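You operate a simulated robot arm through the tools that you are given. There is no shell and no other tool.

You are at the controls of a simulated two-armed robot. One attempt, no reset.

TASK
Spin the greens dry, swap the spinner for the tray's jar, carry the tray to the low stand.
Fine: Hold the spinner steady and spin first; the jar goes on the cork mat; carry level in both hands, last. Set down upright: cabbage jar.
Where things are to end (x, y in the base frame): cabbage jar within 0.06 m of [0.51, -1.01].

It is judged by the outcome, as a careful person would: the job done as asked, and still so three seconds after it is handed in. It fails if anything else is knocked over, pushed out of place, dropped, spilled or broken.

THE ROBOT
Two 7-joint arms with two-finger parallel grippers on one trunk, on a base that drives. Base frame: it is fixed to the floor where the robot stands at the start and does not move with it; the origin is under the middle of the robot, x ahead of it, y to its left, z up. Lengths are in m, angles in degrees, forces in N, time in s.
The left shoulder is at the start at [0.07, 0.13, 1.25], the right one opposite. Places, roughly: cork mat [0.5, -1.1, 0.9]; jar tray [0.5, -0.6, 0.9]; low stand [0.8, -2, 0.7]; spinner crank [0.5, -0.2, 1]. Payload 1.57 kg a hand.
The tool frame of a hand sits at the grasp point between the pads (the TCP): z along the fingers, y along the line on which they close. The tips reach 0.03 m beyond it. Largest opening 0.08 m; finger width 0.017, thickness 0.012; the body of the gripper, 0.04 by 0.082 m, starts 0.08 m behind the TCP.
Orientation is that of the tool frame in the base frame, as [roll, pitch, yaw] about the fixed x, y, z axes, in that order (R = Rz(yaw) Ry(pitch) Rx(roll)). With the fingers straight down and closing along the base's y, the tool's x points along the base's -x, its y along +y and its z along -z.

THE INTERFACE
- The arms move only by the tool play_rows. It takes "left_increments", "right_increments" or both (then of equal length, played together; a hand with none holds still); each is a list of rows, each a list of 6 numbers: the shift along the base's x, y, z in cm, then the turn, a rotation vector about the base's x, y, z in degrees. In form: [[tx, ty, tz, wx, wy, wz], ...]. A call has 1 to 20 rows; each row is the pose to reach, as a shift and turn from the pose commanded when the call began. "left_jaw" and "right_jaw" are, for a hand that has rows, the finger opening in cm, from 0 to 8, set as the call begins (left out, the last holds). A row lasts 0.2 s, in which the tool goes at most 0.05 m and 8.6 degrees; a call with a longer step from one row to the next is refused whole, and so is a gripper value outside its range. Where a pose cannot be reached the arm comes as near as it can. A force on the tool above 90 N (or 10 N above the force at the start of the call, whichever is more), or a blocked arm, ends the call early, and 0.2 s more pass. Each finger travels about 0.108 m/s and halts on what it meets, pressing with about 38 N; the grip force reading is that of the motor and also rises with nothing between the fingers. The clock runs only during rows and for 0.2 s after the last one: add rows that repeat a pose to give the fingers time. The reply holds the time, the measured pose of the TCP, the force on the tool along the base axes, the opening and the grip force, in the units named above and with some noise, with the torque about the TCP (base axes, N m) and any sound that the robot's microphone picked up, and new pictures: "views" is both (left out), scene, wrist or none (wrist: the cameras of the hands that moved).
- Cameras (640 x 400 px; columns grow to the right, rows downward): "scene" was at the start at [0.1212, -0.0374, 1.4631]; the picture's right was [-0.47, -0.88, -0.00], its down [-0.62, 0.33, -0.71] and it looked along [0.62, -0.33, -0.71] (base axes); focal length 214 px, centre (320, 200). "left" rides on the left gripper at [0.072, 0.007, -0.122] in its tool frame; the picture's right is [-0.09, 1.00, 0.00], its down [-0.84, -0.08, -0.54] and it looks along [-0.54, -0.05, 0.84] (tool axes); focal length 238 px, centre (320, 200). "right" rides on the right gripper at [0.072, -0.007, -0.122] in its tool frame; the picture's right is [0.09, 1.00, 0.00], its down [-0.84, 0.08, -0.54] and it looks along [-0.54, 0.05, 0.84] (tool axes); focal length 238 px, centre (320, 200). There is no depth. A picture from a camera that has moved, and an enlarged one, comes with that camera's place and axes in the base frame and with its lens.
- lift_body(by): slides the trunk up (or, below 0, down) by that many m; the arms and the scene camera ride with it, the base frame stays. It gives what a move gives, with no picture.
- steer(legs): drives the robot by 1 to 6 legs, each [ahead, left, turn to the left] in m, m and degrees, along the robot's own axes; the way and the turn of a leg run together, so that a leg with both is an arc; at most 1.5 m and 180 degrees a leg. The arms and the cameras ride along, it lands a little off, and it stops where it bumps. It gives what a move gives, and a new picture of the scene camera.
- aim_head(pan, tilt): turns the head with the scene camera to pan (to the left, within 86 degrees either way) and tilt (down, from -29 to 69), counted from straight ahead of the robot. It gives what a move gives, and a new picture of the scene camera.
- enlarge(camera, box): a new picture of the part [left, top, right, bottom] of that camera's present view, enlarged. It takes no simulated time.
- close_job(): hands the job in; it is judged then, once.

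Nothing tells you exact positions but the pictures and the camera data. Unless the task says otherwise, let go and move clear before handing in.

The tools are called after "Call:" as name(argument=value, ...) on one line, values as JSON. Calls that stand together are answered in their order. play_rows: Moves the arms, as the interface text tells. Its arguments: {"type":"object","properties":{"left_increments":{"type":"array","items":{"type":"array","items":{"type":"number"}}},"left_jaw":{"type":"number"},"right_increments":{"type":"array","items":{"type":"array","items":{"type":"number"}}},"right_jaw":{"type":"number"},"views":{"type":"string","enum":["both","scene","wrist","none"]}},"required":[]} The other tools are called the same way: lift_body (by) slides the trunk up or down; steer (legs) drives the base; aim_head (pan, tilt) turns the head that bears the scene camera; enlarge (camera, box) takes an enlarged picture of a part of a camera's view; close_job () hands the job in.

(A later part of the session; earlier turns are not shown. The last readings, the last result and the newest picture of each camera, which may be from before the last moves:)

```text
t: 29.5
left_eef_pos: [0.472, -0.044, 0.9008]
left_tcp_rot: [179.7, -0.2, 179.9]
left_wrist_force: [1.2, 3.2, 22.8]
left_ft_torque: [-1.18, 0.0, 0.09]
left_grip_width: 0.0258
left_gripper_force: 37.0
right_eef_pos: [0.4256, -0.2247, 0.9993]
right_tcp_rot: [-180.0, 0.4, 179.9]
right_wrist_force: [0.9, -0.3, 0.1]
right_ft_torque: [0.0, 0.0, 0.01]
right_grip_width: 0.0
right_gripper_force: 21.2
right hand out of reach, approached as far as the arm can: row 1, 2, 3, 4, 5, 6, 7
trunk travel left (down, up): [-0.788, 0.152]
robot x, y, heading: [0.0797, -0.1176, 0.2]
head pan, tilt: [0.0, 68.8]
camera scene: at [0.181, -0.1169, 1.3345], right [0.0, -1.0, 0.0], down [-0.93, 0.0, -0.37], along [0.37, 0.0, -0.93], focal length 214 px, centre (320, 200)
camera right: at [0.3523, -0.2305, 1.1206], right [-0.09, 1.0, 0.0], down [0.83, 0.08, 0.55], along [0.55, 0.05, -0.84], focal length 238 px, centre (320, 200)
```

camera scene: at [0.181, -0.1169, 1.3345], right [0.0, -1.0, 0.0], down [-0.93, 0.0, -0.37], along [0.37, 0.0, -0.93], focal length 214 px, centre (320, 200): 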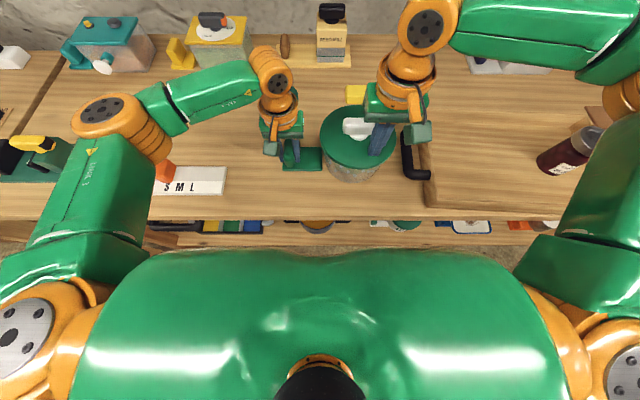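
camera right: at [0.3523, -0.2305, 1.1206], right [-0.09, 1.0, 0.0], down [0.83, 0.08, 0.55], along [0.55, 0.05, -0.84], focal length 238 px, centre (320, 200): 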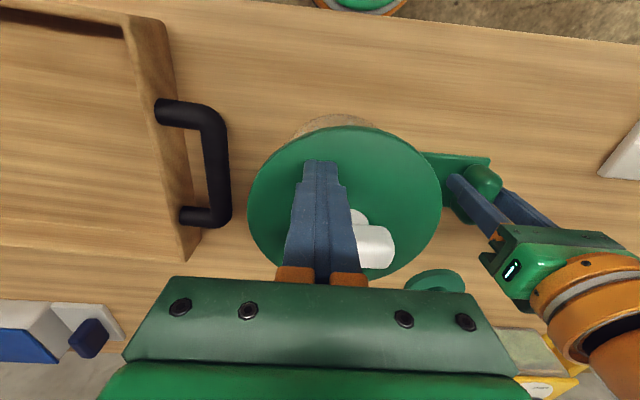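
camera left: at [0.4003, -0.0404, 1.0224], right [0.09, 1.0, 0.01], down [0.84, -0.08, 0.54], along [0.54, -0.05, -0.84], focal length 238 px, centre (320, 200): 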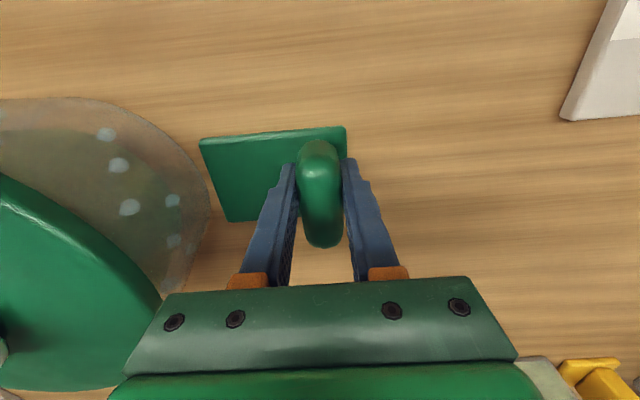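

The right hand stops short when reaching inward. Turning its yaw a little the freer way should release the joint, so I lift slightly and try.

Call:
play_rows(right_increments=[[0, 0, 1, 0, 0, -8], [0, 0, 2, 0, 0, -16], [0, 0, 2, 0, 0, -24], [0, 0, 2, 0, 0, -30], [0.5, 1, 2, 0, 0, -30], [0.5, 2.5, 2, 0, 0, -30], [0.5, 2.5, 2, 0, 0, -30]])

```text
t: 31.1
left_eef_pos: [0.4719, -0.0453, 0.8993]
left_tcp_rot: [179.6, -0.1, 179.9]
left_wrist_force: [0.9, 3.1, 20.4]
left_ft_torque: [-1.2, -0.1, 0.06]
left_grip_width: 0.0258
left_gripper_force: 37.1
right_eef_pos: [0.4182, -0.2214, 1.0203]
right_tcp_rot: [179.7, 0.4, 149.9]
right_wrist_force: [0.5, 0.3, -0.4]
right_ft_torque: [-0.01, 0.05, -0.02]
right_grip_width: 0.0
right_gripper_force: 20.7
right hand out of reach, approached as far as the arm can: row 5, 6, 7
trunk travel left (down, up): [-0.788, 0.152]
robot x, y, heading: [0.0832, -0.1183, -0.0]
head pan, tilt: [0.0, 68.8]
camera scene: at [0.181, -0.1169, 1.3345], right [0.0, -1.0, 0.0], down [-0.93, 0.0, -0.37], along [0.37, 0.0, -0.93], focal length 214 px, centre (320, 200)
camera right: at [0.3525, -0.19, 1.1407], right [0.42, 0.91, 0.0], down [0.76, -0.35, 0.55], along [0.5, -0.23, -0.84], focal length 238 px, centre (320, 200)
```

scene: 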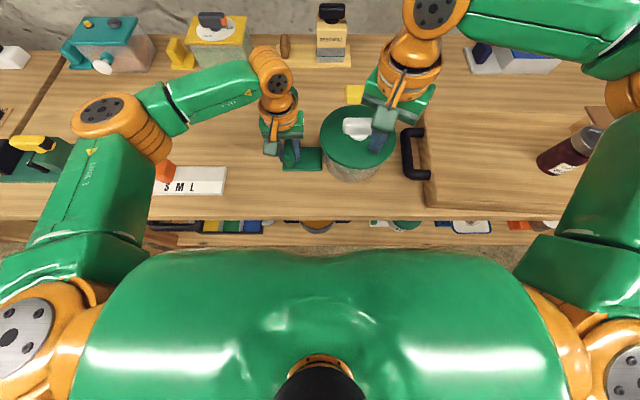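
right: 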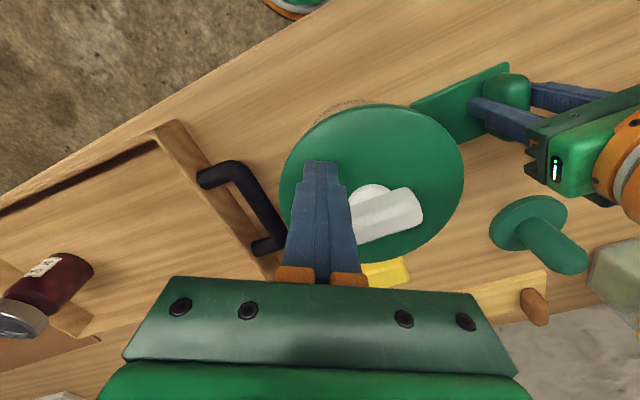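

The limit may be the arm folding too much close to the body. I'll test by raising the hand a bit and moving it further forward over the crank.

Call:
play_rows(right_increments=[[0, 0, 2, 0, 0, 8], [0, 0, 4, 0, 0, 16], [2, 0, 4, 0, 0, 24], [4, 1, 4, 0, 0, 30], [6, 2.5, 4, 0, 0, 30], [9, 2.5, 4, 0, 0, 30], [9, 2.5, 4, 0, 0, 30]], views="scene")

```text
t: 32.7
left_eef_pos: [0.4712, -0.0444, 0.9002]
left_tcp_rot: [179.7, -0.1, 179.8]
left_wrist_force: [0.3, 3.3, 19.2]
left_ft_torque: [-1.2, -0.01, 0.21]
left_grip_width: 0.0255
left_gripper_force: 36.9
right_eef_pos: [0.4613, -0.2508, 1.0481]
right_tcp_rot: [-180.0, 0.4, 179.9]
right_wrist_force: [-1.2, -0.7, 0.9]
right_ft_torque: [-0.04, -0.01, -0.03]
right_grip_width: 0.0
right_gripper_force: 21.5
right hand out of reach, approached as far as the arm can: row 2, 3, 4, 5, 6, 7
trunk travel left (down, up): [-0.788, 0.152]
robot x, y, heading: [0.0803, -0.1207, 0.0]
head pan, tilt: [0.0, 68.8]
camera scene: at [0.1809, -0.117, 1.3345], right [0.0, -1.0, 0.0], down [-0.93, 0.0, -0.37], along [0.37, 0.0, -0.93], focal length 214 px, centre (320, 200)
```

scene: 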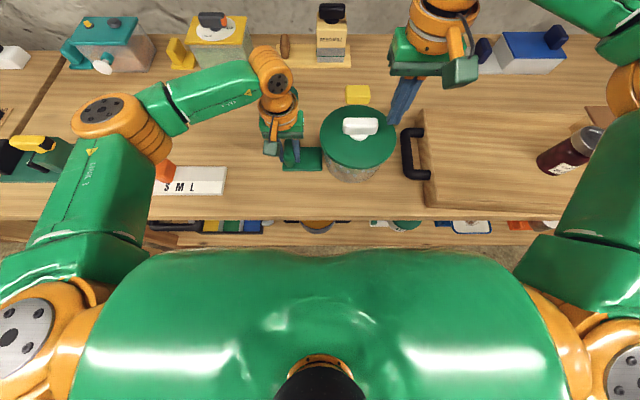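

The posture of the elbow matters. I'll mimic the route the left arm took: extend forward on its own side, then sweep inward.

Call:
play_rows(right_increments=[[0, -3, 1, 0, 0, 0], [0, -6, 3, 0, 0, 0], [3, -6, 5, 0, 0, 0], [6, -6, 6, 0, 0, 0], [9, -6, 6, 0, 0, 0], [11, -5, 6, 0, 0, 0], [12, -3, 5, 0, 0, 0], [12, -1, 4, 0, 0, 0], [12, 1, 3, 0, 0, 0], [11, 3, 3, 0, 0, 0], [10, 5, 3, 0, 0, 0], [10, 5, 3, 0, 0, 0]], views="scene")

```text
t: 35.3
left_eef_pos: [0.4716, -0.0447, 0.9003]
left_tcp_rot: [179.7, -0.1, 179.9]
left_wrist_force: [-0.8, 2.5, 19.0]
left_ft_torque: [-1.18, 0.1, 0.17]
left_grip_width: 0.026
left_gripper_force: 37.1
right_eef_pos: [0.4803, -0.2748, 1.0552]
right_tcp_rot: [-180.0, 0.4, 179.9]
right_wrist_force: [-0.2, -0.9, 0.1]
right_ft_torque: [0.02, 0.02, 0.01]
right_grip_width: 0.0
right_gripper_force: 21.3
right hand out of reach, approached as far as the arm can: row 4, 5, 6, 7, 8, 9, 10, 11, 12
trunk travel left (down, up): [-0.788, 0.152]
robot x, y, heading: [0.079, -0.1244, 0.1]
head pan, tilt: [0.0, 68.8]
camera scene: at [0.1809, -0.1169, 1.3345], right [0.0, -1.0, 0.0], down [-0.93, 0.0, -0.37], along [0.37, 0.0, -0.93], focal length 214 px, centre (320, 200)
```

scene: 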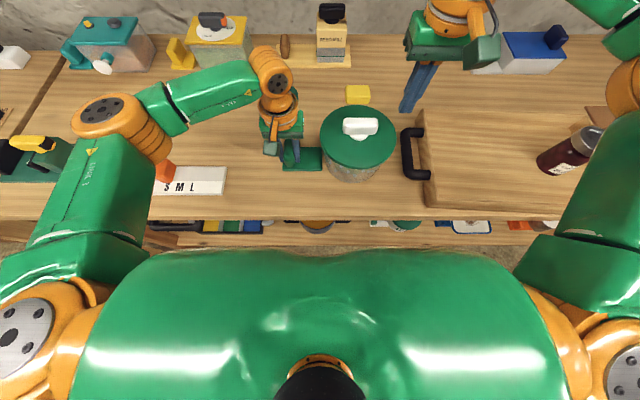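

I'll retrace the mirror image of the sequence that loosened the left arm: pull back up, turn the yaw outward, then return.

Call:
play_rows(right_increments=[[-1, 0, 3, 0, 0, 0], [-3, 0, 6, 0, 0, 0], [-6, 1, 10, 0, 0, 0], [-9, 2, 14, 0, 0, 0], [-12, 2.5, 16, 0, 0, 0], [-12.5, 2.5, 16.5, 0, 0, 0], [-12.5, 2.5, 16.5, 0, 0, 0]], views="scene")

```text
refused: row 3 steps farther than a row can; nothing moved
```

Call:
play_rows(right_increments=[[-1, 0, 3, 0, 0, 0], [-3, 0, 6, 0, 0, 0], [-5, 1, 9, 0, 0, 0], [-7, 2, 12, 0, 0, 0], [-10, 2.5, 15, 0, 0, 0], [-12.5, 2.5, 16.5, 0, 0, 0], [-12.5, 2.5, 16.5, 0, 0, 0]], views="scene")

```text
t: 36.9
left_eef_pos: [0.4714, -0.0439, 0.9006]
left_tcp_rot: [179.7, -0.1, 179.9]
left_wrist_force: [-1.1, 2.6, 17.7]
left_ft_torque: [-1.11, 0.02, -0.02]
left_grip_width: 0.0257
left_gripper_force: 37.0
right_eef_pos: [0.3493, -0.2593, 1.2108]
right_tcp_rot: [-179.9, 0.4, 179.9]
right_wrist_force: [0.6, -0.1, 0.1]
right_ft_torque: [0.02, 0.0, -0.01]
right_grip_width: 0.0
right_gripper_force: 21.2
right hand out of reach, approached as far as the arm can: row 3, 4, 5, 6, 7
trunk travel left (down, up): [-0.788, 0.152]
robot x, y, heading: [0.0754, -0.1205, 0.0]
head pan, tilt: [0.0, 68.8]
camera scene: at [0.1809, -0.1169, 1.3345], right [0.0, -1.0, 0.0], down [-0.93, 0.0, -0.37], along [0.37, 0.0, -0.93], focal length 214 px, centre (320, 200)
```

scene: 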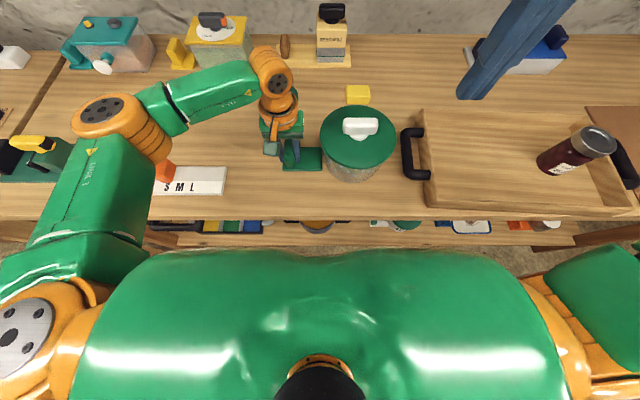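

Call:
play_rows(right_increments=[[3, 0, -1, 0, 0, 8], [6, 0, -3, 0, 0, 16], [9, 0, -5, 0, 0, 24], [12, 0, -7, 0, 0, 32], [15, 0, -9, 0, 0, 40], [17, 1, -10, 0, 0, 48], [18, 2, -11, 0, 0, 56], [19, 3, -11, 0, 0, 64], [19.3, 4, -11, 0, 0, 72], [19.3, 5, -11, 0, 0, 80], [19.3, 5, -11, 0, 0, 88], [19.3, 5, -11, 0, 0, 92], [19.3, 5, -11, 0, 0, 92]], views="scene")

```text
t: 39.7
left_eef_pos: [0.4732, -0.0443, 0.8991]
left_tcp_rot: [179.7, -0.1, 179.9]
left_wrist_force: [-1.8, 2.4, 15.9]
left_ft_torque: [-1.24, -0.02, -0.01]
left_grip_width: 0.0258
left_gripper_force: 37.4
right_eef_pos: [0.4723, -0.2693, 1.067]
right_tcp_rot: [-179.8, 0.2, -88.0]
right_wrist_force: [0.1, 0.4, 0.2]
right_ft_torque: [-0.01, 0.01, 0.0]
right_grip_width: 0.0001
right_gripper_force: 21.1
right hand out of reach, approached as far as the arm can: row 1, 2, 3, 4, 5, 6, 7, 8, 9, 10, 11, 12, 13
trunk travel left (down, up): [-0.788, 0.152]
robot x, y, heading: [0.0806, -0.1173, 0.1]
head pan, tilt: [0.0, 68.8]
camera scene: at [0.1809, -0.1173, 1.3345], right [0.0, -1.0, 0.0], down [-0.93, 0.0, -0.37], along [0.37, 0.0, -0.93], focal length 214 px, centre (320, 200)
```

scene: 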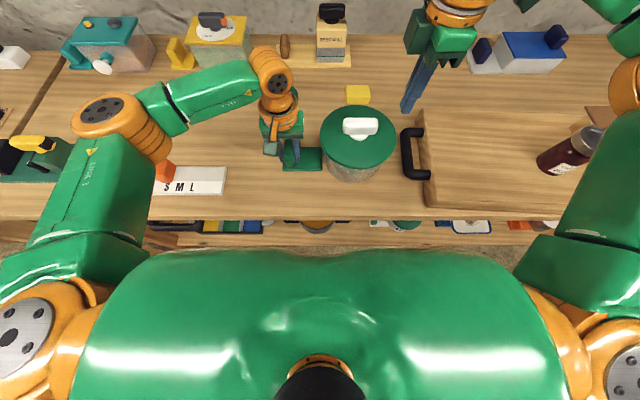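

Yaw is free; it is inward travel that binds. Tilting the right hand 20° so the wrist leans outward should let the fingertips reach the crank.

Call:
play_rows(right_increments=[[-1, 0, 0, 7, 0, 0], [-2, 1, 0, 14, 0, 0], [-3, 2, 0, 20, 0, 0], [-4.2, 3, 0, 22, 0, 0], [-4.2, 4.2, 0, 22, 0, 0], [-4.2, 4.2, 0, 22, 0, 0]])

```text
t: 41.1
left_eef_pos: [0.4715, -0.0453, 0.8992]
left_tcp_rot: [179.8, -0.1, 179.9]
left_wrist_force: [-1.3, 1.8, 17.2]
left_ft_torque: [-1.16, 0.02, -0.04]
left_grip_width: 0.0257
left_gripper_force: 36.7
right_eef_pos: [0.4291, -0.2282, 1.0658]
right_tcp_rot: [-179.1, 22.2, -88.0]
right_wrist_force: [0.3, 0.2, 0.1]
right_ft_torque: [-0.01, -0.03, -0.02]
right_grip_width: 0.0
right_gripper_force: 21.6
trunk travel left (down, up): [-0.788, 0.152]
robot x, y, heading: [0.0767, -0.1196, -0.0]
head pan, tilt: [0.0, 68.8]
camera scene: at [0.1809, -0.1173, 1.3345], right [0.0, -1.0, 0.0], down [-0.93, 0.0, -0.37], along [0.37, 0.0, -0.93], focal length 214 px, centre (320, 200)
camera right: at [0.4372, -0.3408, 1.1514], right [-0.99, -0.12, -0.05], down [-0.11, 0.57, 0.82], along [-0.07, 0.82, -0.58], focal length 238 px, centre (320, 200)
```

scene: 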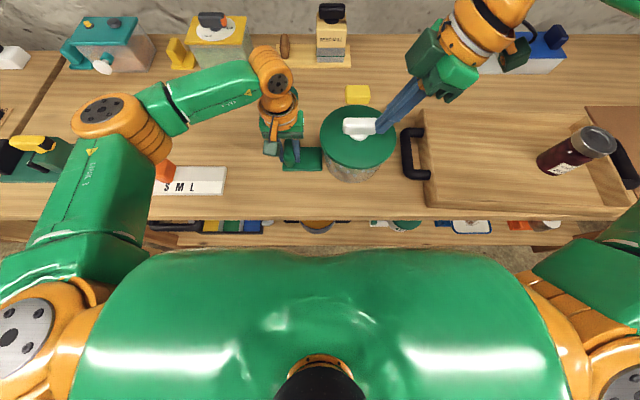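
right: 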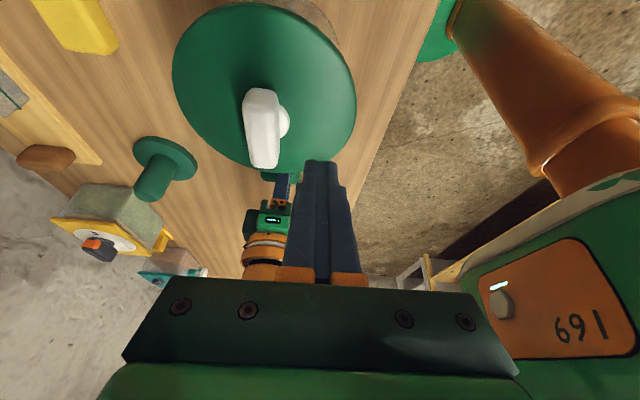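

Call:
enlarge(camera="right", box=[160, 0, 400, 200])

Call:
enlarge(camera="scene", box=[270, 70, 450, 190])

```text
2.00 times, centred on (280, 100) of right
camera zoom: at [0.4372, -0.3408, 1.1514], right [-0.99, -0.12, -0.05], down [-0.11, 0.57, 0.82], along [-0.07, 0.82, -0.58], focal length 477 px, centre (400, 400)
```

zoom: 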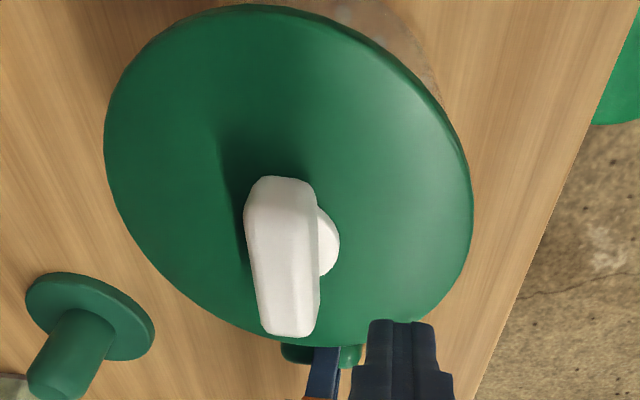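

```text
3.33 times, centred on (360, 130) of scene
camera zoom: at [0.1809, -0.1173, 1.3345], right [0.0, -1.0, 0.0], down [-0.93, 0.0, -0.37], along [0.37, 0.0, -0.93], focal length 715 px, centre (187, 433)
```

zoom: 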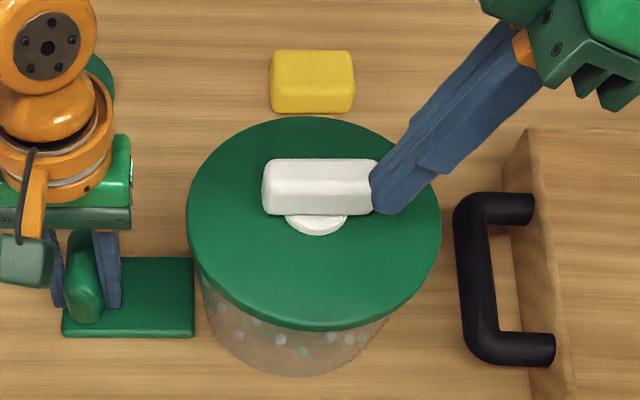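

That works: the closed fingertips are beside the crank, and the crank centre comes out at about (0.476,-0.199). I'll lower beside the bar and push it round in a circle, starting with a short trial.

Call:
play_rows(right_increments=[[0.7, 0.5, -2, 0, 0, 0], [0.7, 0.5, -4, 0, 0, 0], [0.7, 0.5, -5.5, 0, 0, 0], [0.7, 0.5, -7, 0, 0, 0], [0.7, 0.5, -7, 0, 0, 0]])

```text
t: 42.3
left_eef_pos: [0.471, -0.0447, 0.9004]
left_tcp_rot: [179.5, 0.0, 179.9]
left_wrist_force: [7.9, 2.1, 0.6]
left_ft_torque: [-0.91, -0.24, 0.48]
left_grip_width: 0.0256
left_gripper_force: 37.0
right_eef_pos: [0.4358, -0.2241, 0.9986]
right_tcp_rot: [-178.7, 22.4, -87.8]
right_wrist_force: [-1.8, -7.3, 41.2]
right_ft_torque: [-0.05, 0.04, 0.56]
right_grip_width: 0.0
right_gripper_force: 20.7
trunk travel left (down, up): [-0.788, 0.152]
robot x, y, heading: [0.0811, -0.1216, 0.0]
head pan, tilt: [0.0, 68.8]
camera scene: at [0.1798, -0.1177, 1.335], right [0.0, -1.0, 0.0], down [-0.93, 0.0, -0.37], along [0.37, 0.0, -0.93], focal length 214 px, centre (320, 200)
camera right: at [0.4442, -0.336, 1.0829], right [-0.99, -0.12, -0.06], down [-0.11, 0.57, 0.82], along [-0.06, 0.82, -0.57], focal length 238 px, centre (320, 200)
```

scene: 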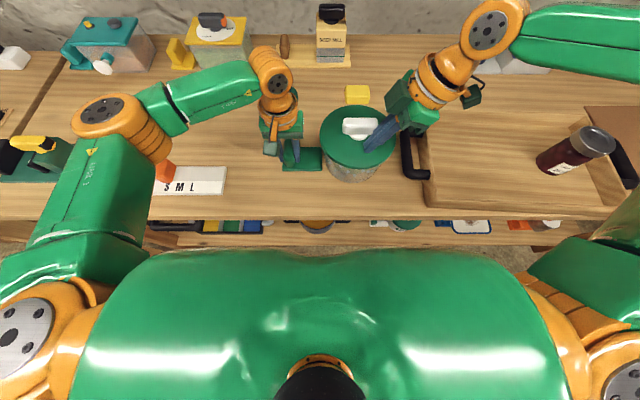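
right: 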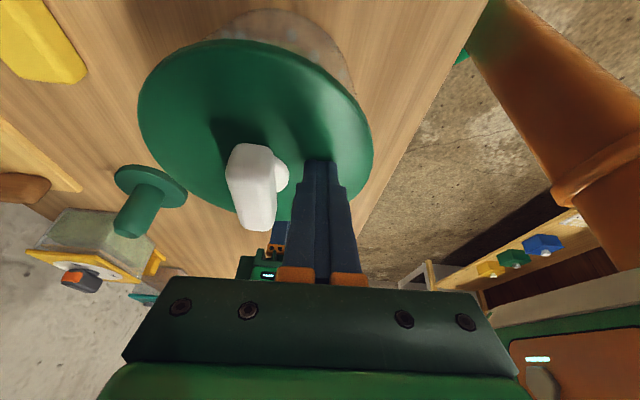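

The fingertips touched the lid, so the lid is at about z 0.968. I'll raise 1 cm to clear it and start the push with half a turn.

Call:
play_rows(right_increments=[[0, 0, 0.6, 0, 0, 0], [0, 0, 1.1, 0, 0, 0], [0.4, 0, 1.1, 0, 0, 0], [0.9, -0.3, 1.1, 0, 0, 0], [1.5, -0.74, 1.1, 0, 0, 0], [2.3, -1.08, 1.1, 0, 0, 0], [3.2, -1.2, 1.1, 0, 0, 0], [4.1, -1.08, 1.1, 0, 0, 0], [4.9, -0.74, 1.1, 0, 0, 0], [5.6, -0.2, 1.1, 0, 0, 0], [6.14, 0.5, 1.1, 0, 0, 0], [6.14, 0.5, 1.1, 0, 0, 0]])

```text
t: 44.9
left_eef_pos: [0.472, -0.0484, 0.9006]
left_tcp_rot: [179.7, 0.0, 179.8]
left_wrist_force: [10.5, 2.9, 24.2]
left_ft_torque: [-0.68, -0.73, 1.03]
left_grip_width: 0.0303
left_gripper_force: 37.7
right_eef_pos: [0.4972, -0.2226, 1.0083]
right_tcp_rot: [-179.0, 22.5, -87.8]
right_wrist_force: [-7.7, -6.7, -2.0]
right_ft_torque: [-0.19, 0.2, 0.06]
right_grip_width: 0.0
right_gripper_force: 21.1
trunk travel left (down, up): [-0.788, 0.152]
robot x, y, heading: [0.0839, -0.1215, 0.1]
head pan, tilt: [0.0, 68.8]
camera scene: at [0.181, -0.1212, 1.3346], right [0.0, -1.0, 0.0], down [-0.93, 0.0, -0.37], along [0.37, 0.0, -0.93], focal length 214 px, centre (320, 200)
camera right: at [0.506, -0.3337, 1.0923], right [-0.99, -0.12, -0.05], down [-0.11, 0.56, 0.82], along [-0.07, 0.82, -0.57], focal length 238 px, centre (320, 200)
```

scene: 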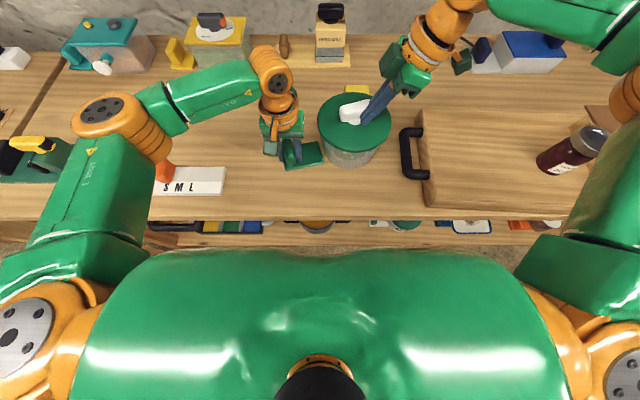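
right: 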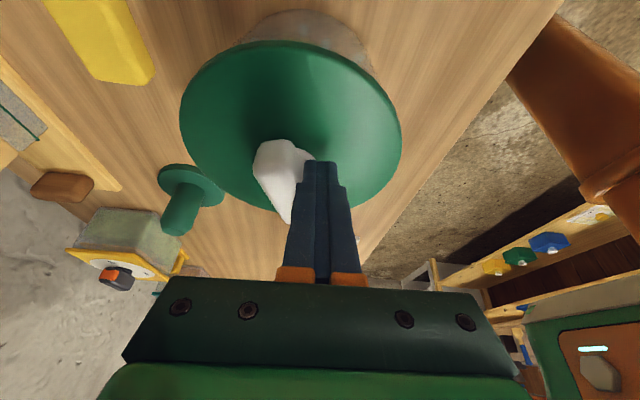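

Call:
enlarge(camera="scene", box=[250, 60, 450, 190])

Call:
enlarge(camera="left", box=[0, 80, 420, 340])

```text
3.08 times, centred on (350, 125) of scene
camera zoom: at [0.181, -0.1212, 1.3346], right [0.0, -1.0, 0.0], down [-0.93, 0.0, -0.37], along [0.37, 0.0, -0.93], focal length 660 px, centre (228, 431)
```

zoom: 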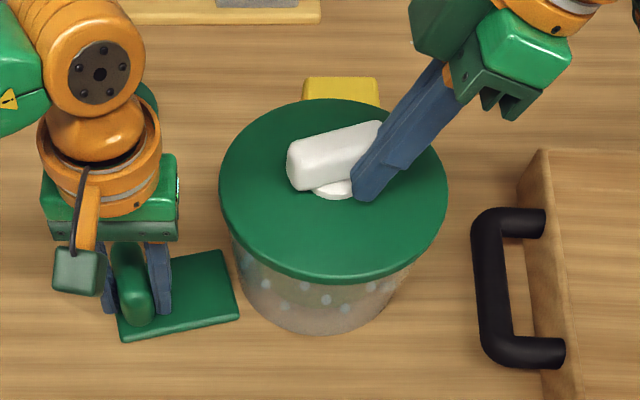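

```text
1.52 times, centred on (210, 210) of left
camera zoom: at [0.4002, -0.0441, 1.023], right [0.1, 1.0, 0.01], down [0.84, -0.08, 0.54], along [0.54, -0.05, -0.84], focal length 363 px, centre (488, 185)
```

zoom: 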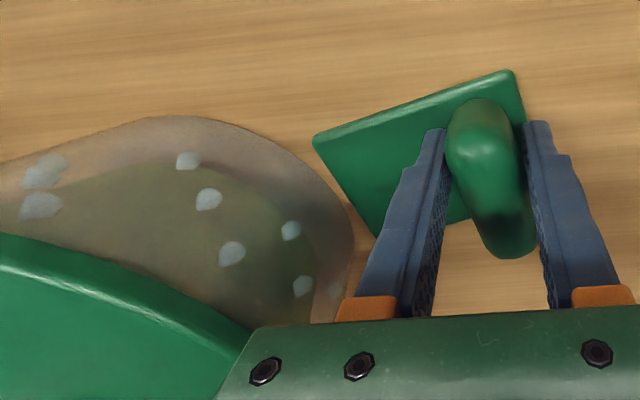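

The whole spinner swung about its lug rather than the crank turning: a sideways push is the wrong way, it needs a pure twist with both hands holding. I'll back the right hand off and up, and look again.

Call:
play_rows(right_increments=[[-0.5, -0.9, 0, 0, 0, 0], [-0.5, -0.9, 2, 0, 0, 0], [-0.5, -1.5, 5, 0, 0, 0], [-0.5, -2, 9, 0, 0, 0], [-0.5, -4, 12, 0, 0, 0], [-0.5, -6, 14, 0, 0, 0], [-0.5, -6, 14, 0, 0, 0]])

Call:
enlarge(camera="scene", box=[230, 60, 430, 190])

```text
t: 46.5
left_eef_pos: [0.4709, -0.0467, 0.9002]
left_tcp_rot: [179.5, -0.2, 179.9]
left_wrist_force: [-2.6, -5.7, 16.4]
left_ft_torque: [-1.46, 0.63, 0.27]
left_grip_width: 0.0298
left_gripper_force: 37.8
right_eef_pos: [0.4904, -0.2841, 1.1471]
right_tcp_rot: [-179.0, 22.4, -88.0]
right_wrist_force: [-0.2, -0.7, -0.4]
right_ft_torque: [0.0, 0.02, -0.02]
right_grip_width: 0.0
right_gripper_force: 21.5
right hand out of reach, approached as far as the arm can: row 6
trunk travel left (down, up): [-0.788, 0.152]
robot x, y, heading: [0.0828, -0.1179, 0.2]
head pan, tilt: [0.0, 68.8]
camera scene: at [0.1809, -0.1208, 1.3345], right [0.0, -1.0, 0.0], down [-0.93, 0.0, -0.37], along [0.37, 0.0, -0.93], focal length 214 px, centre (320, 200)
camera right: at [0.4997, -0.3968, 1.2317], right [-0.99, -0.11, -0.05], down [-0.11, 0.56, 0.82], along [-0.06, 0.82, -0.57], focal length 238 px, centre (320, 200)
```

scene: 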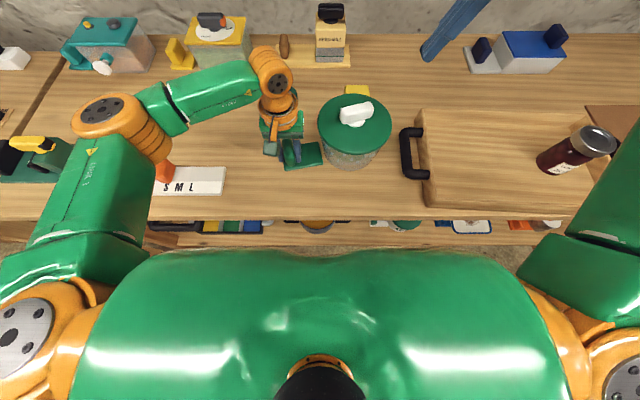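
right: 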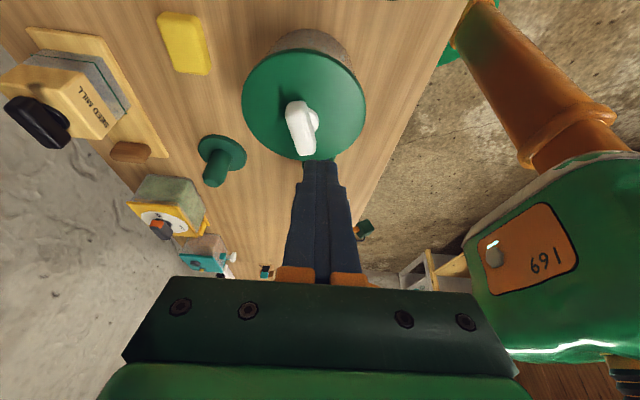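

```text
3.08 times, centred on (330, 125) of scene
camera zoom: at [0.1809, -0.1208, 1.3345], right [0.0, -1.0, 0.0], down [-0.93, 0.0, -0.37], along [0.37, 0.0, -0.93], focal length 660 px, centre (289, 431)
```

zoom: 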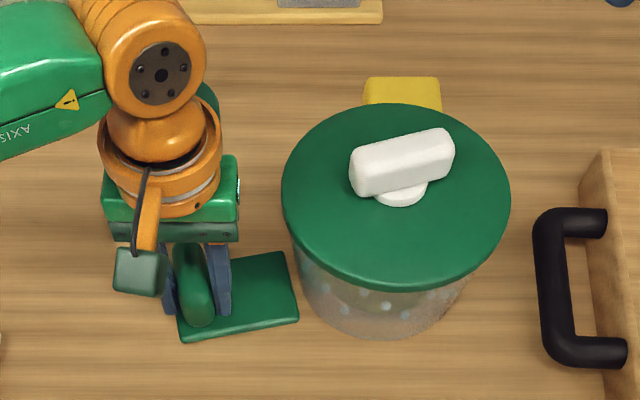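

Call:
play_rows(left_increments=[[0, 0, 0.1, 0, 0, 0], [0, 0, 0.3, 0, 0, 0], [0, 0, 0.3, 0, 0, 4], [0, 0, 0.3, 0, 0, 8], [0, 0, 0.3, 0, 0, 12], [0, 0, 0.3, 0, 0, 12]], left_jaw=5, views="wrist")

```text
t: 47.9
left_eef_pos: [0.4749, -0.0456, 0.901]
left_tcp_rot: [179.7, -0.2, -168.2]
left_wrist_force: [-0.4, -0.1, -0.5]
left_ft_torque: [-0.03, 0.02, 0.0]
left_grip_width: 0.05
left_gripper_force: 0.1
right_eef_pos: [0.4948, -0.2816, 1.1458]
right_tcp_rot: [-179.2, 22.3, -88.2]
right_wrist_force: [-0.3, -0.5, 0.3]
right_ft_torque: [-0.05, -0.02, 0.0]
right_grip_width: 0.0
right_gripper_force: 20.9
trunk travel left (down, up): [-0.788, 0.152]
robot x, y, heading: [0.0774, -0.1172, -0.2]
head pan, tilt: [0.0, 68.8]
camera left: at [0.4036, -0.0567, 1.0239], right [-0.12, 0.99, 0.01], down [0.84, 0.09, 0.54], along [0.53, 0.07, -0.84], focal length 238 px, centre (320, 200)
```

left: 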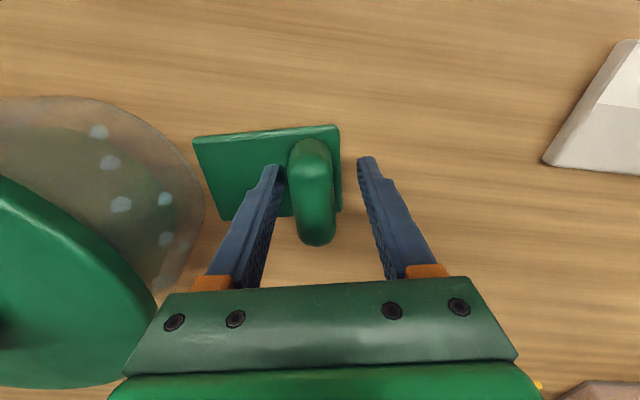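

Pads are aligned with the lug again. Raising the trunk should give the right hand better inward reach with the tool vertical, so I lift it and test the right hand over the crank.

Call:
lift_body(by=0.1)

Call:
play_rows(right_increments=[[-1, 0, -2, -7, 0, 0], [-2, 0, -5, -14, 0, 0], [-2, 2, -8, -20, 0, 0], [-2, 4, -11, -22, 0, 0], [-2, 6, -13, -22, 0, 0], [-2, 8, -15, -22, 0, 0], [-2, 8.4, -17, -22, 0, 0], [-2, 8.4, -17, -22, 0, 0]], right_jaw=5)

```text
t: 49.2
left_eef_pos: [0.4747, -0.0453, 1.0029]
left_tcp_rot: [179.6, -0.3, -168.0]
left_wrist_force: [0.4, 0.0, -0.4]
left_ft_torque: [0.03, -0.02, -0.03]
left_grip_width: 0.0501
left_gripper_force: 0.0
right_eef_pos: [0.4951, -0.2825, 1.2452]
right_tcp_rot: [-179.2, 22.3, -88.1]
right_wrist_force: [0.8, 0.2, -0.4]
right_ft_torque: [-0.01, 0.03, 0.0]
right_grip_width: 0.0001
right_gripper_force: 21.0
trunk travel left (down, up): [-0.888, 0.052]
robot x, y, heading: [0.0805, -0.1191, 0.1]
head pan, tilt: [0.0, 68.8]
```

```text
t: 51.0
left_eef_pos: [0.4747, -0.0453, 1.0013]
left_tcp_rot: [179.5, -0.3, -168.1]
left_wrist_force: [0.0, 0.2, -0.2]
left_ft_torque: [0.03, 0.0, 0.01]
left_grip_width: 0.0501
left_gripper_force: 0.1
right_eef_pos: [0.4479, -0.2391, 1.0841]
right_tcp_rot: [-179.8, 0.3, -88.1]
right_wrist_force: [0.7, -0.4, 0.1]
right_ft_torque: [-0.01, 0.0, -0.01]
right_grip_width: 0.05
right_gripper_force: 0.1
right hand out of reach, approached as far as the arm can: row 4, 5, 6, 7, 8
trunk travel left (down, up): [-0.888, 0.052]
robot x, y, heading: [0.0861, -0.1175, -0.0]
head pan, tilt: [0.0, 68.8]
camera scene: at [0.1851, -0.1185, 1.4341], right [0.0, -1.0, 0.0], down [-0.93, 0.0, -0.36], along [0.36, 0.0, -0.93], focal length 214 px, centre (320, 200)
camera right: at [0.4556, -0.3105, 1.2039], right [-0.99, -0.12, 0.0], down [-0.1, 0.83, 0.55], along [-0.06, 0.54, -0.84], focal length 238 px, centre (320, 200)
```

scene: 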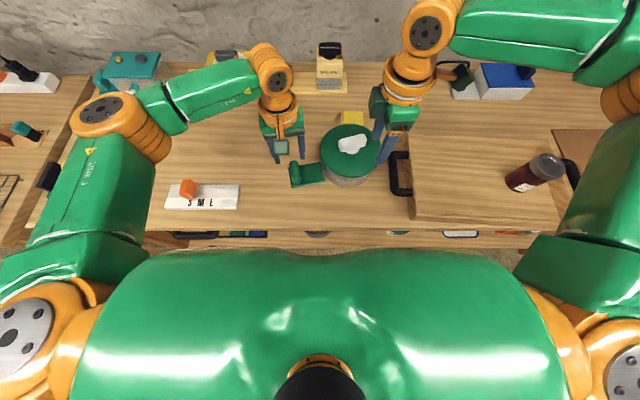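
right: 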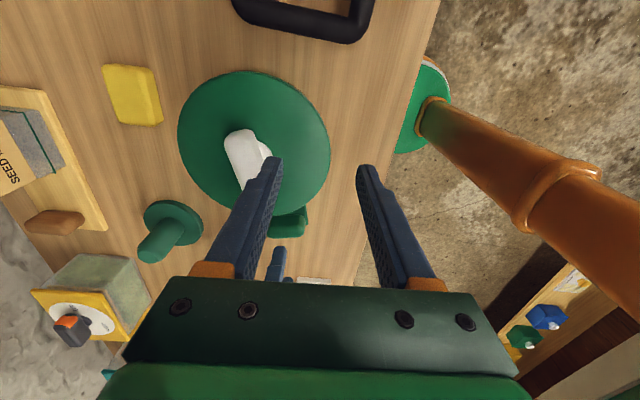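

The right elbow is held much further out than the left's. I'll stretch the right arm well out on its own side to straighten it, then sweep inward low.

Call:
play_rows(right_increments=[[0, -4, 1, 0, 0, 0], [0, -8, 2, 0, 0, -8], [2, -12, 2, 0, 0, -16], [5, -16, 2, 0, 0, -24], [8, -19, 2, 0, 0, -32], [11, -20, 2, 0, 0, -40], [14, -20, 2, 0, 0, -48], [17, -20, 2, 0, 0, -56], [20, -20, 2, 0, 0, -64], [20, -20, 2, 0, 0, -72], [20, -20, 2, 0, 0, -80], [20, -20, 2, 0, 0, -88], [20, -20, 2, 0, 0, -92]], views="scene")

```text
t: 53.8
left_eef_pos: [0.4735, -0.0453, 1.0011]
left_tcp_rot: [179.7, -0.3, -168.2]
left_wrist_force: [0.1, -1.0, 0.4]
left_ft_torque: [0.0, -0.01, -0.01]
left_grip_width: 0.0501
left_gripper_force: 0.0
right_eef_pos: [0.5348, -0.3926, 1.0853]
right_tcp_rot: [-179.8, 0.4, 179.6]
right_wrist_force: [-0.4, -0.4, 0.5]
right_ft_torque: [0.0, -0.02, -0.02]
right_grip_width: 0.0497
right_gripper_force: 0.0
right hand out of reach, approached as far as the arm can: row 6, 7, 8, 9, 10, 11, 12, 13
trunk travel left (down, up): [-0.888, 0.052]
robot x, y, heading: [0.0763, -0.1217, -0.2]
head pan, tilt: [0.0, 68.8]
camera scene: at [0.1854, -0.1182, 1.4341], right [0.0, -1.0, 0.0], down [-0.93, 0.0, -0.36], along [0.36, 0.0, -0.93], focal length 214 px, centre (320, 200)
```

scene: 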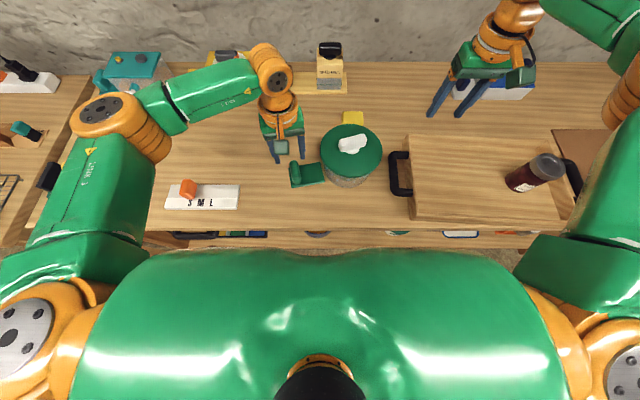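

The right shoulder simply limits it that way. Standing further left would put the crank in the right hand's comfortable zone, if the left hand can cross inward; I test the left hand's inward reach, well above everything.

Call:
play_rows(left_increments=[[0, 0, 4, 0, 0, -4], [0, 0, 8, 0, 0, -8], [0, -3, 10, 0, 0, -12], [0, -6, 10, 0, 0, -12], [0, -9, 10, 0, 0, -12], [0, -12, 10, 0, 0, -12], [0, -12, 10, 0, 0, -12]], views="scene")

```text
t: 55.4
left_eef_pos: [0.475, -0.1658, 1.1022]
left_tcp_rot: [179.6, -0.3, 179.9]
left_wrist_force: [0.4, 0.7, 0.9]
left_ft_torque: [0.02, -0.02, 0.01]
left_grip_width: 0.0502
left_gripper_force: 0.0
right_eef_pos: [0.5343, -0.3927, 1.0851]
right_tcp_rot: [-179.8, 0.3, 179.8]
right_wrist_force: [-0.2, -0.6, 0.2]
right_ft_torque: [0.0, -0.01, -0.02]
right_grip_width: 0.05
right_gripper_force: 0.0
trunk travel left (down, up): [-0.888, 0.052]
robot x, y, heading: [0.08, -0.1176, 0.1]
head pan, tilt: [0.0, 68.8]
camera scene: at [0.1855, -0.1182, 1.4341], right [0.0, -1.0, 0.0], down [-0.93, 0.0, -0.36], along [0.36, 0.0, -0.93], focal length 214 px, centre (320, 200)
```

scene: 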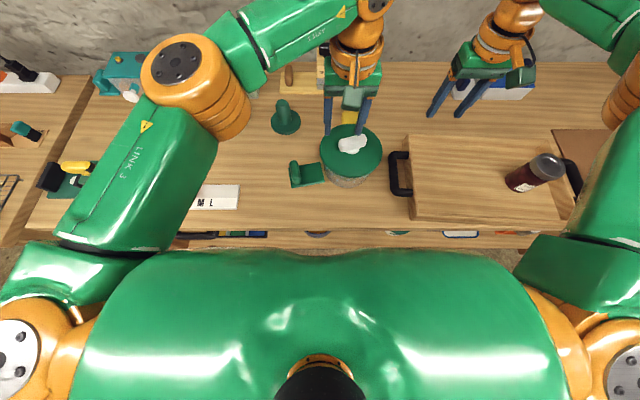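

The left hand crosses inward easily. I'll drive 0.12 m to the left so the lug suits the left hand and the crank suits the right.

Call:
steer(legs=[[0, 0.12, 0]])

Call:
play_rows(right_increments=[[-1, 1, 0, 0, 0, 8], [-2, 2, 0, 0, 0, 16], [-3, 3, 0, 0, 0, 24], [-4, 4, 0, 0, 0, 32], [-4.5, 5, 0, 0, 0, 40], [-5, 6, 0, 0, 0, 48], [-5.5, 7, 0, 0, 0, 56], [-5.5, 7, 0, 0, 0, 64], [-5.5, 7, 0, 0, 0, 72], [-5.5, 7, 0, 0, 0, 80], [-5.5, 7, 0, 0, 0, 88], [-5.5, 7, 0, 0, 0, 92]])

```text
t: 56.6
left_eef_pos: [0.4755, -0.05, 1.1017]
left_tcp_rot: [179.3, -0.2, 179.7]
left_wrist_force: [0.1, 0.2, 0.2]
left_ft_torque: [0.01, -0.02, -0.03]
left_grip_width: 0.05
left_gripper_force: 0.0
right_eef_pos: [0.5351, -0.2778, 1.0844]
right_tcp_rot: [179.9, 0.4, 179.8]
right_wrist_force: [0.2, -0.5, -0.4]
right_ft_torque: [0.02, 0.0, 0.01]
right_grip_width: 0.0501
right_gripper_force: 0.0
trunk travel left (down, up): [-0.888, 0.052]
robot x, y, heading: [0.0814, -0.0014, -0.0]
head pan, tilt: [0.0, 68.8]
camera scene: at [0.1855, -0.004, 1.4341], right [0.0, -1.0, 0.0], down [-0.93, 0.0, -0.36], along [0.36, 0.0, -0.93], focal length 214 px, centre (320, 200)
```

scene: 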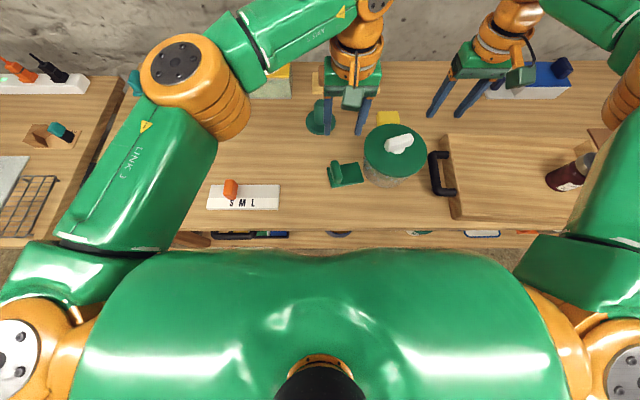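

```text
t: 59.2
left_eef_pos: [0.4748, -0.0469, 1.102]
left_tcp_rot: [179.5, -0.3, 179.8]
left_wrist_force: [-0.3, -0.2, 0.6]
left_ft_torque: [0.03, 0.0, 0.01]
left_grip_width: 0.0501
left_gripper_force: 0.1
right_eef_pos: [0.4786, -0.2049, 1.0848]
right_tcp_rot: [-179.9, 0.5, -88.3]
right_wrist_force: [-0.4, 1.1, -0.2]
right_ft_torque: [-0.03, 0.02, 0.01]
right_grip_width: 0.0501
right_gripper_force: 0.0
trunk travel left (down, up): [-0.888, 0.052]
robot x, y, heading: [0.0789, 0.0007, -0.1]
head pan, tilt: [0.0, 68.8]
camera scene: at [0.1855, 0.0011, 1.4341], right [0.0, -1.0, 0.0], down [-0.93, 0.0, -0.36], along [0.36, 0.0, -0.93], focal length 214 px, centre (320, 200)
camera right: at [0.4884, -0.2765, 1.2058], right [-0.99, -0.12, 0.0], down [-0.1, 0.83, 0.55], along [-0.07, 0.54, -0.84], focal length 238 px, centre (320, 200)
```

scene: 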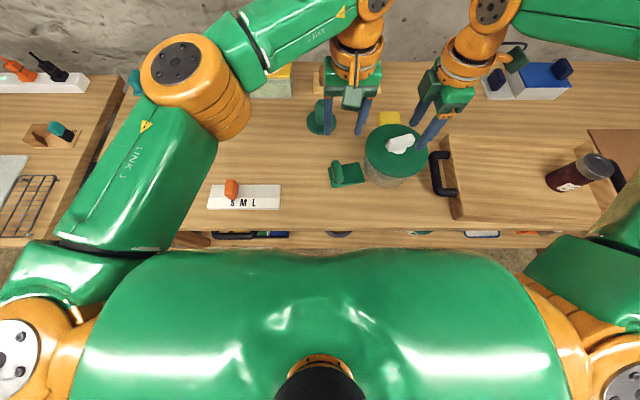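
right: 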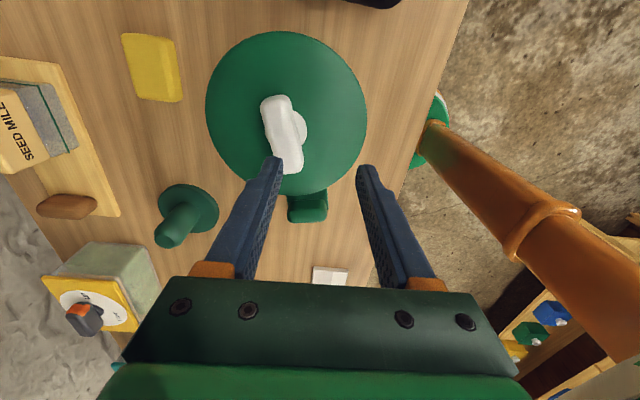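

Both hands now reach with the tools vertical. The left hand goes down to re-grip the lug, yawed 12° to match it.

Call:
play_rows(left_increments=[[0, -0.3, -3, 0, 0, 4], [0, -0.3, -6, 0, 0, 8], [0, -0.3, -9, 0, 0, 12], [0, -0.3, -12, 0, 0, 12], [0, -0.3, -15, 0, 0, 12], [0, -0.3, -18, 0, 0, 12], [0, -0.3, -19.7, 0, 0, 12], [0, -0.3, -19.7, 0, 0, 12]])

```text
t: 61.0
left_eef_pos: [0.474, -0.0492, 0.9051]
left_tcp_rot: [179.8, -0.2, -168.2]
left_wrist_force: [0.3, -0.5, -0.3]
left_ft_torque: [-0.02, -0.01, -0.05]
left_grip_width: 0.05
left_gripper_force: 0.1
right_eef_pos: [0.4805, -0.2035, 1.0849]
right_tcp_rot: [-179.9, 0.4, -88.3]
right_wrist_force: [-0.3, 0.5, 0.6]
right_ft_torque: [0.02, -0.01, -0.02]
right_grip_width: 0.05
right_gripper_force: 0.0
trunk travel left (down, up): [-0.888, 0.052]
robot x, y, heading: [0.0775, 0.0017, -0.0]
head pan, tilt: [0.0, 68.8]
camera scene: at [0.1855, 0.0014, 1.4341], right [0.0, -1.0, 0.0], down [-0.93, 0.0, -0.36], along [0.36, 0.0, -0.93], focal length 214 px, centre (320, 200)
camera left: at [0.4028, -0.0595, 1.0272], right [-0.11, 0.99, 0.0], down [0.84, 0.09, 0.54], along [0.53, 0.06, -0.84], focal length 238 px, centre (320, 200)
```

scene: 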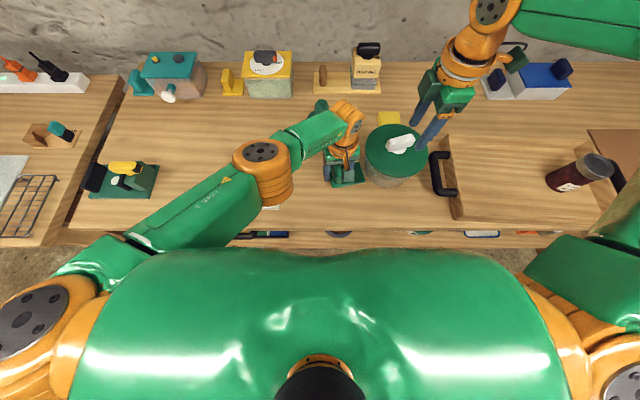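
left: 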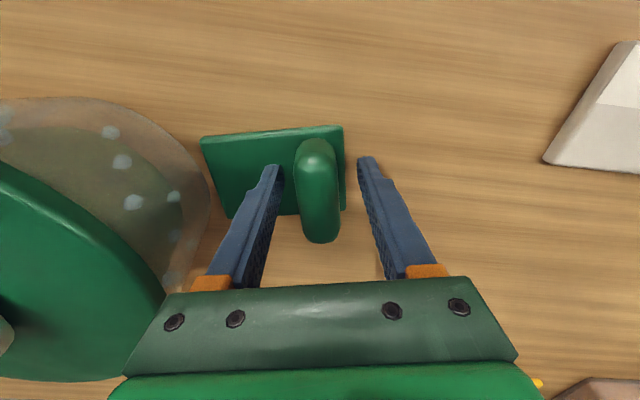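

Call:
play_rows(left_increments=[[0, 0, -0.1, 0, 0, 0], [0, 0, -0.2, 0, 0, 0], [0, 0, -0.2, 0, 0, 0], [0, 0, -0.2, 0, 0, 0]], left_jaw=0, views="none")

Call:
enlarge(camera="right", box=[190, 20, 390, 230])

Call:
enlarge(camera="scene", box=[320, 90, 480, 200])

```text
t: 62.0
left_eef_pos: [0.4724, -0.0491, 0.905]
left_tcp_rot: [179.7, -0.1, -168.3]
left_wrist_force: [9.3, -3.2, 24.2]
left_ft_torque: [-0.71, 0.0, 0.21]
left_grip_width: 0.0256
left_gripper_force: 37.3
right_eef_pos: [0.4795, -0.2052, 1.0857]
right_tcp_rot: [-179.8, 0.5, -88.3]
right_wrist_force: [-0.6, -0.6, -0.4]
right_ft_torque: [0.03, 0.0, 0.02]
right_grip_width: 0.05
right_gripper_force: 0.1
trunk travel left (down, up): [-0.888, 0.052]
robot x, y, heading: [0.0796, -0.0009, -0.3]
head pan, tilt: [0.0, 68.8]
```

```text
1.90 times, centred on (290, 125) of right
camera zoom: at [0.4872, -0.2769, 1.2065], right [-0.99, -0.12, 0.0], down [-0.1, 0.83, 0.55], along [-0.06, 0.54, -0.84], focal length 454 px, centre (377, 343)
```

zoom: 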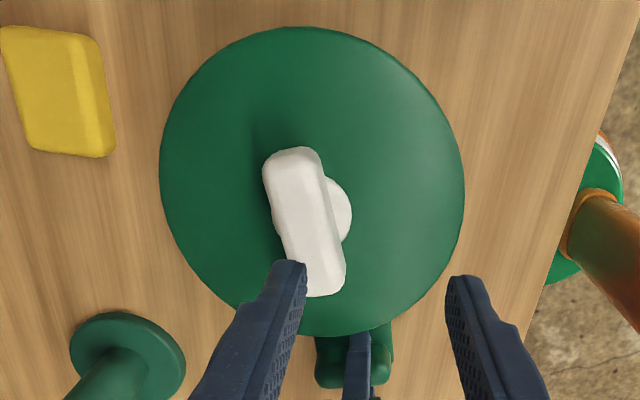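

```text
3.64 times, centred on (400, 145) of scene
camera zoom: at [0.1841, 0.0007, 1.4345], right [0.0, -1.0, 0.0], down [-0.93, 0.0, -0.36], along [0.36, 0.0, -0.93], focal length 780 px, centre (29, 400)
```

zoom: 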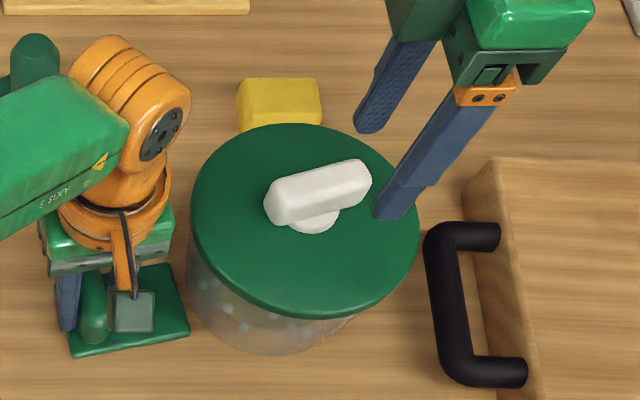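

Call:
play_rows(right_increments=[[0.8, 0.2, 0, 0, 0, 4], [1.6, 0.4, -0.5, 0, 0, 8], [2.5, 0.7, -1.5, 0, 0, 12], [2.5, 0.7, -2.8, 0, 0, 12], [2.5, 0.7, -2.8, 0, 0, 12]])

Call:
enlarge(camera="right", box=[190, 20, 430, 260])

Call:
enlarge(camera="scene", box=[320, 90, 480, 200])

```text
t: 63.2
left_eef_pos: [0.4715, -0.0497, 0.9044]
left_tcp_rot: [179.7, -0.3, -168.2]
left_wrist_force: [9.4, -3.0, 23.9]
left_ft_torque: [-0.75, -0.29, 0.25]
left_grip_width: 0.0256
left_gripper_force: 36.6
right_eef_pos: [0.503, -0.1974, 1.0585]
right_tcp_rot: [-179.8, 0.4, -76.3]
right_wrist_force: [-0.5, 0.3, -0.7]
right_ft_torque: [0.01, -0.02, 0.01]
right_grip_width: 0.0501
right_gripper_force: 0.1
trunk travel left (down, up): [-0.888, 0.052]
robot x, y, heading: [0.0798, -0.0004, -0.4]
head pan, tilt: [0.0, 68.8]
camera scene: at [0.1839, 0.0005, 1.4343], right [0.0, -1.0, 0.0], down [-0.93, 0.0, -0.36], along [0.36, 0.0, -0.93], focal length 214 px, centre (320, 200)
camera right: at [0.5268, -0.2669, 1.1782], right [-0.95, -0.33, 0.0], down [-0.27, 0.79, 0.55], along [-0.18, 0.52, -0.84], focal length 238 px, centre (320, 200)
```

scene: 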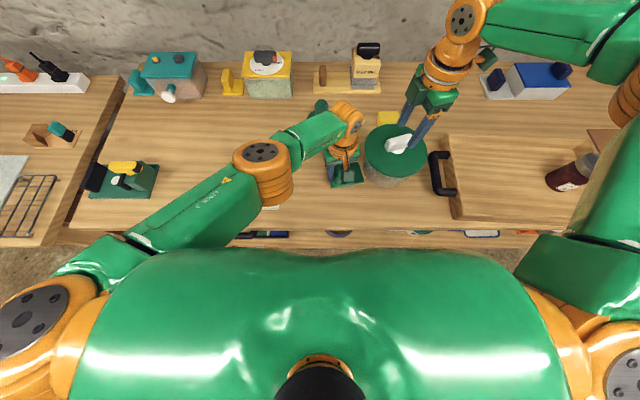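
right: 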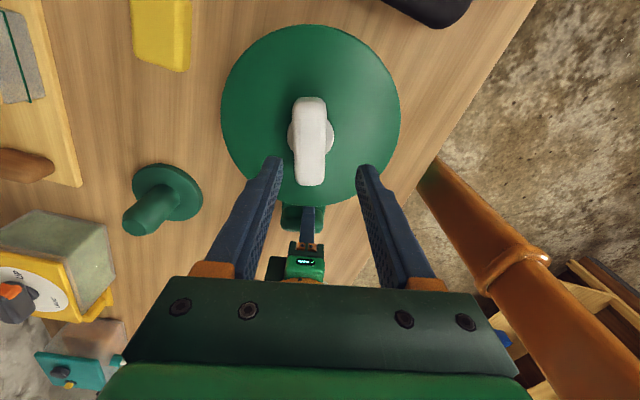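

```text
1.67 times, centred on (310, 140) of right
camera zoom: at [0.5268, -0.2669, 1.1782], right [-0.95, -0.33, 0.0], down [-0.27, 0.79, 0.55], along [-0.18, 0.52, -0.84], focal length 397 px, centre (337, 300)
```

zoom: 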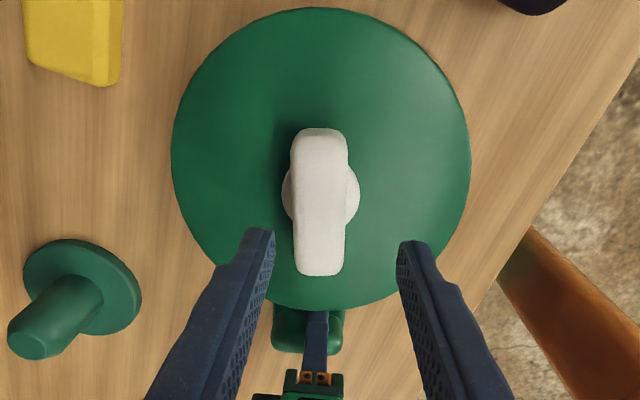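

```text
3.64 times, centred on (400, 145) of scene
camera zoom: at [0.1839, 0.0005, 1.4343], right [0.0, -1.0, 0.0], down [-0.93, 0.0, -0.36], along [0.36, 0.0, -0.93], focal length 780 px, centre (29, 400)
```

zoom: 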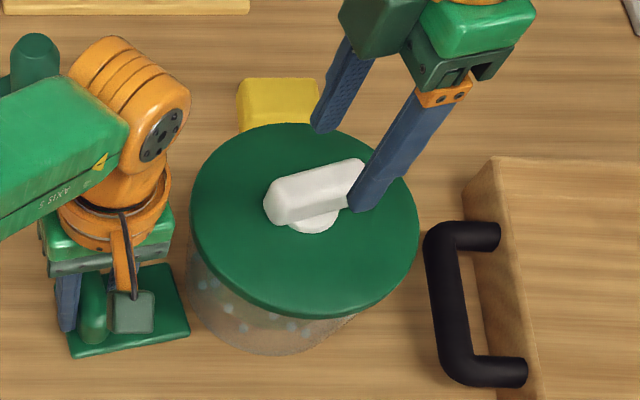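

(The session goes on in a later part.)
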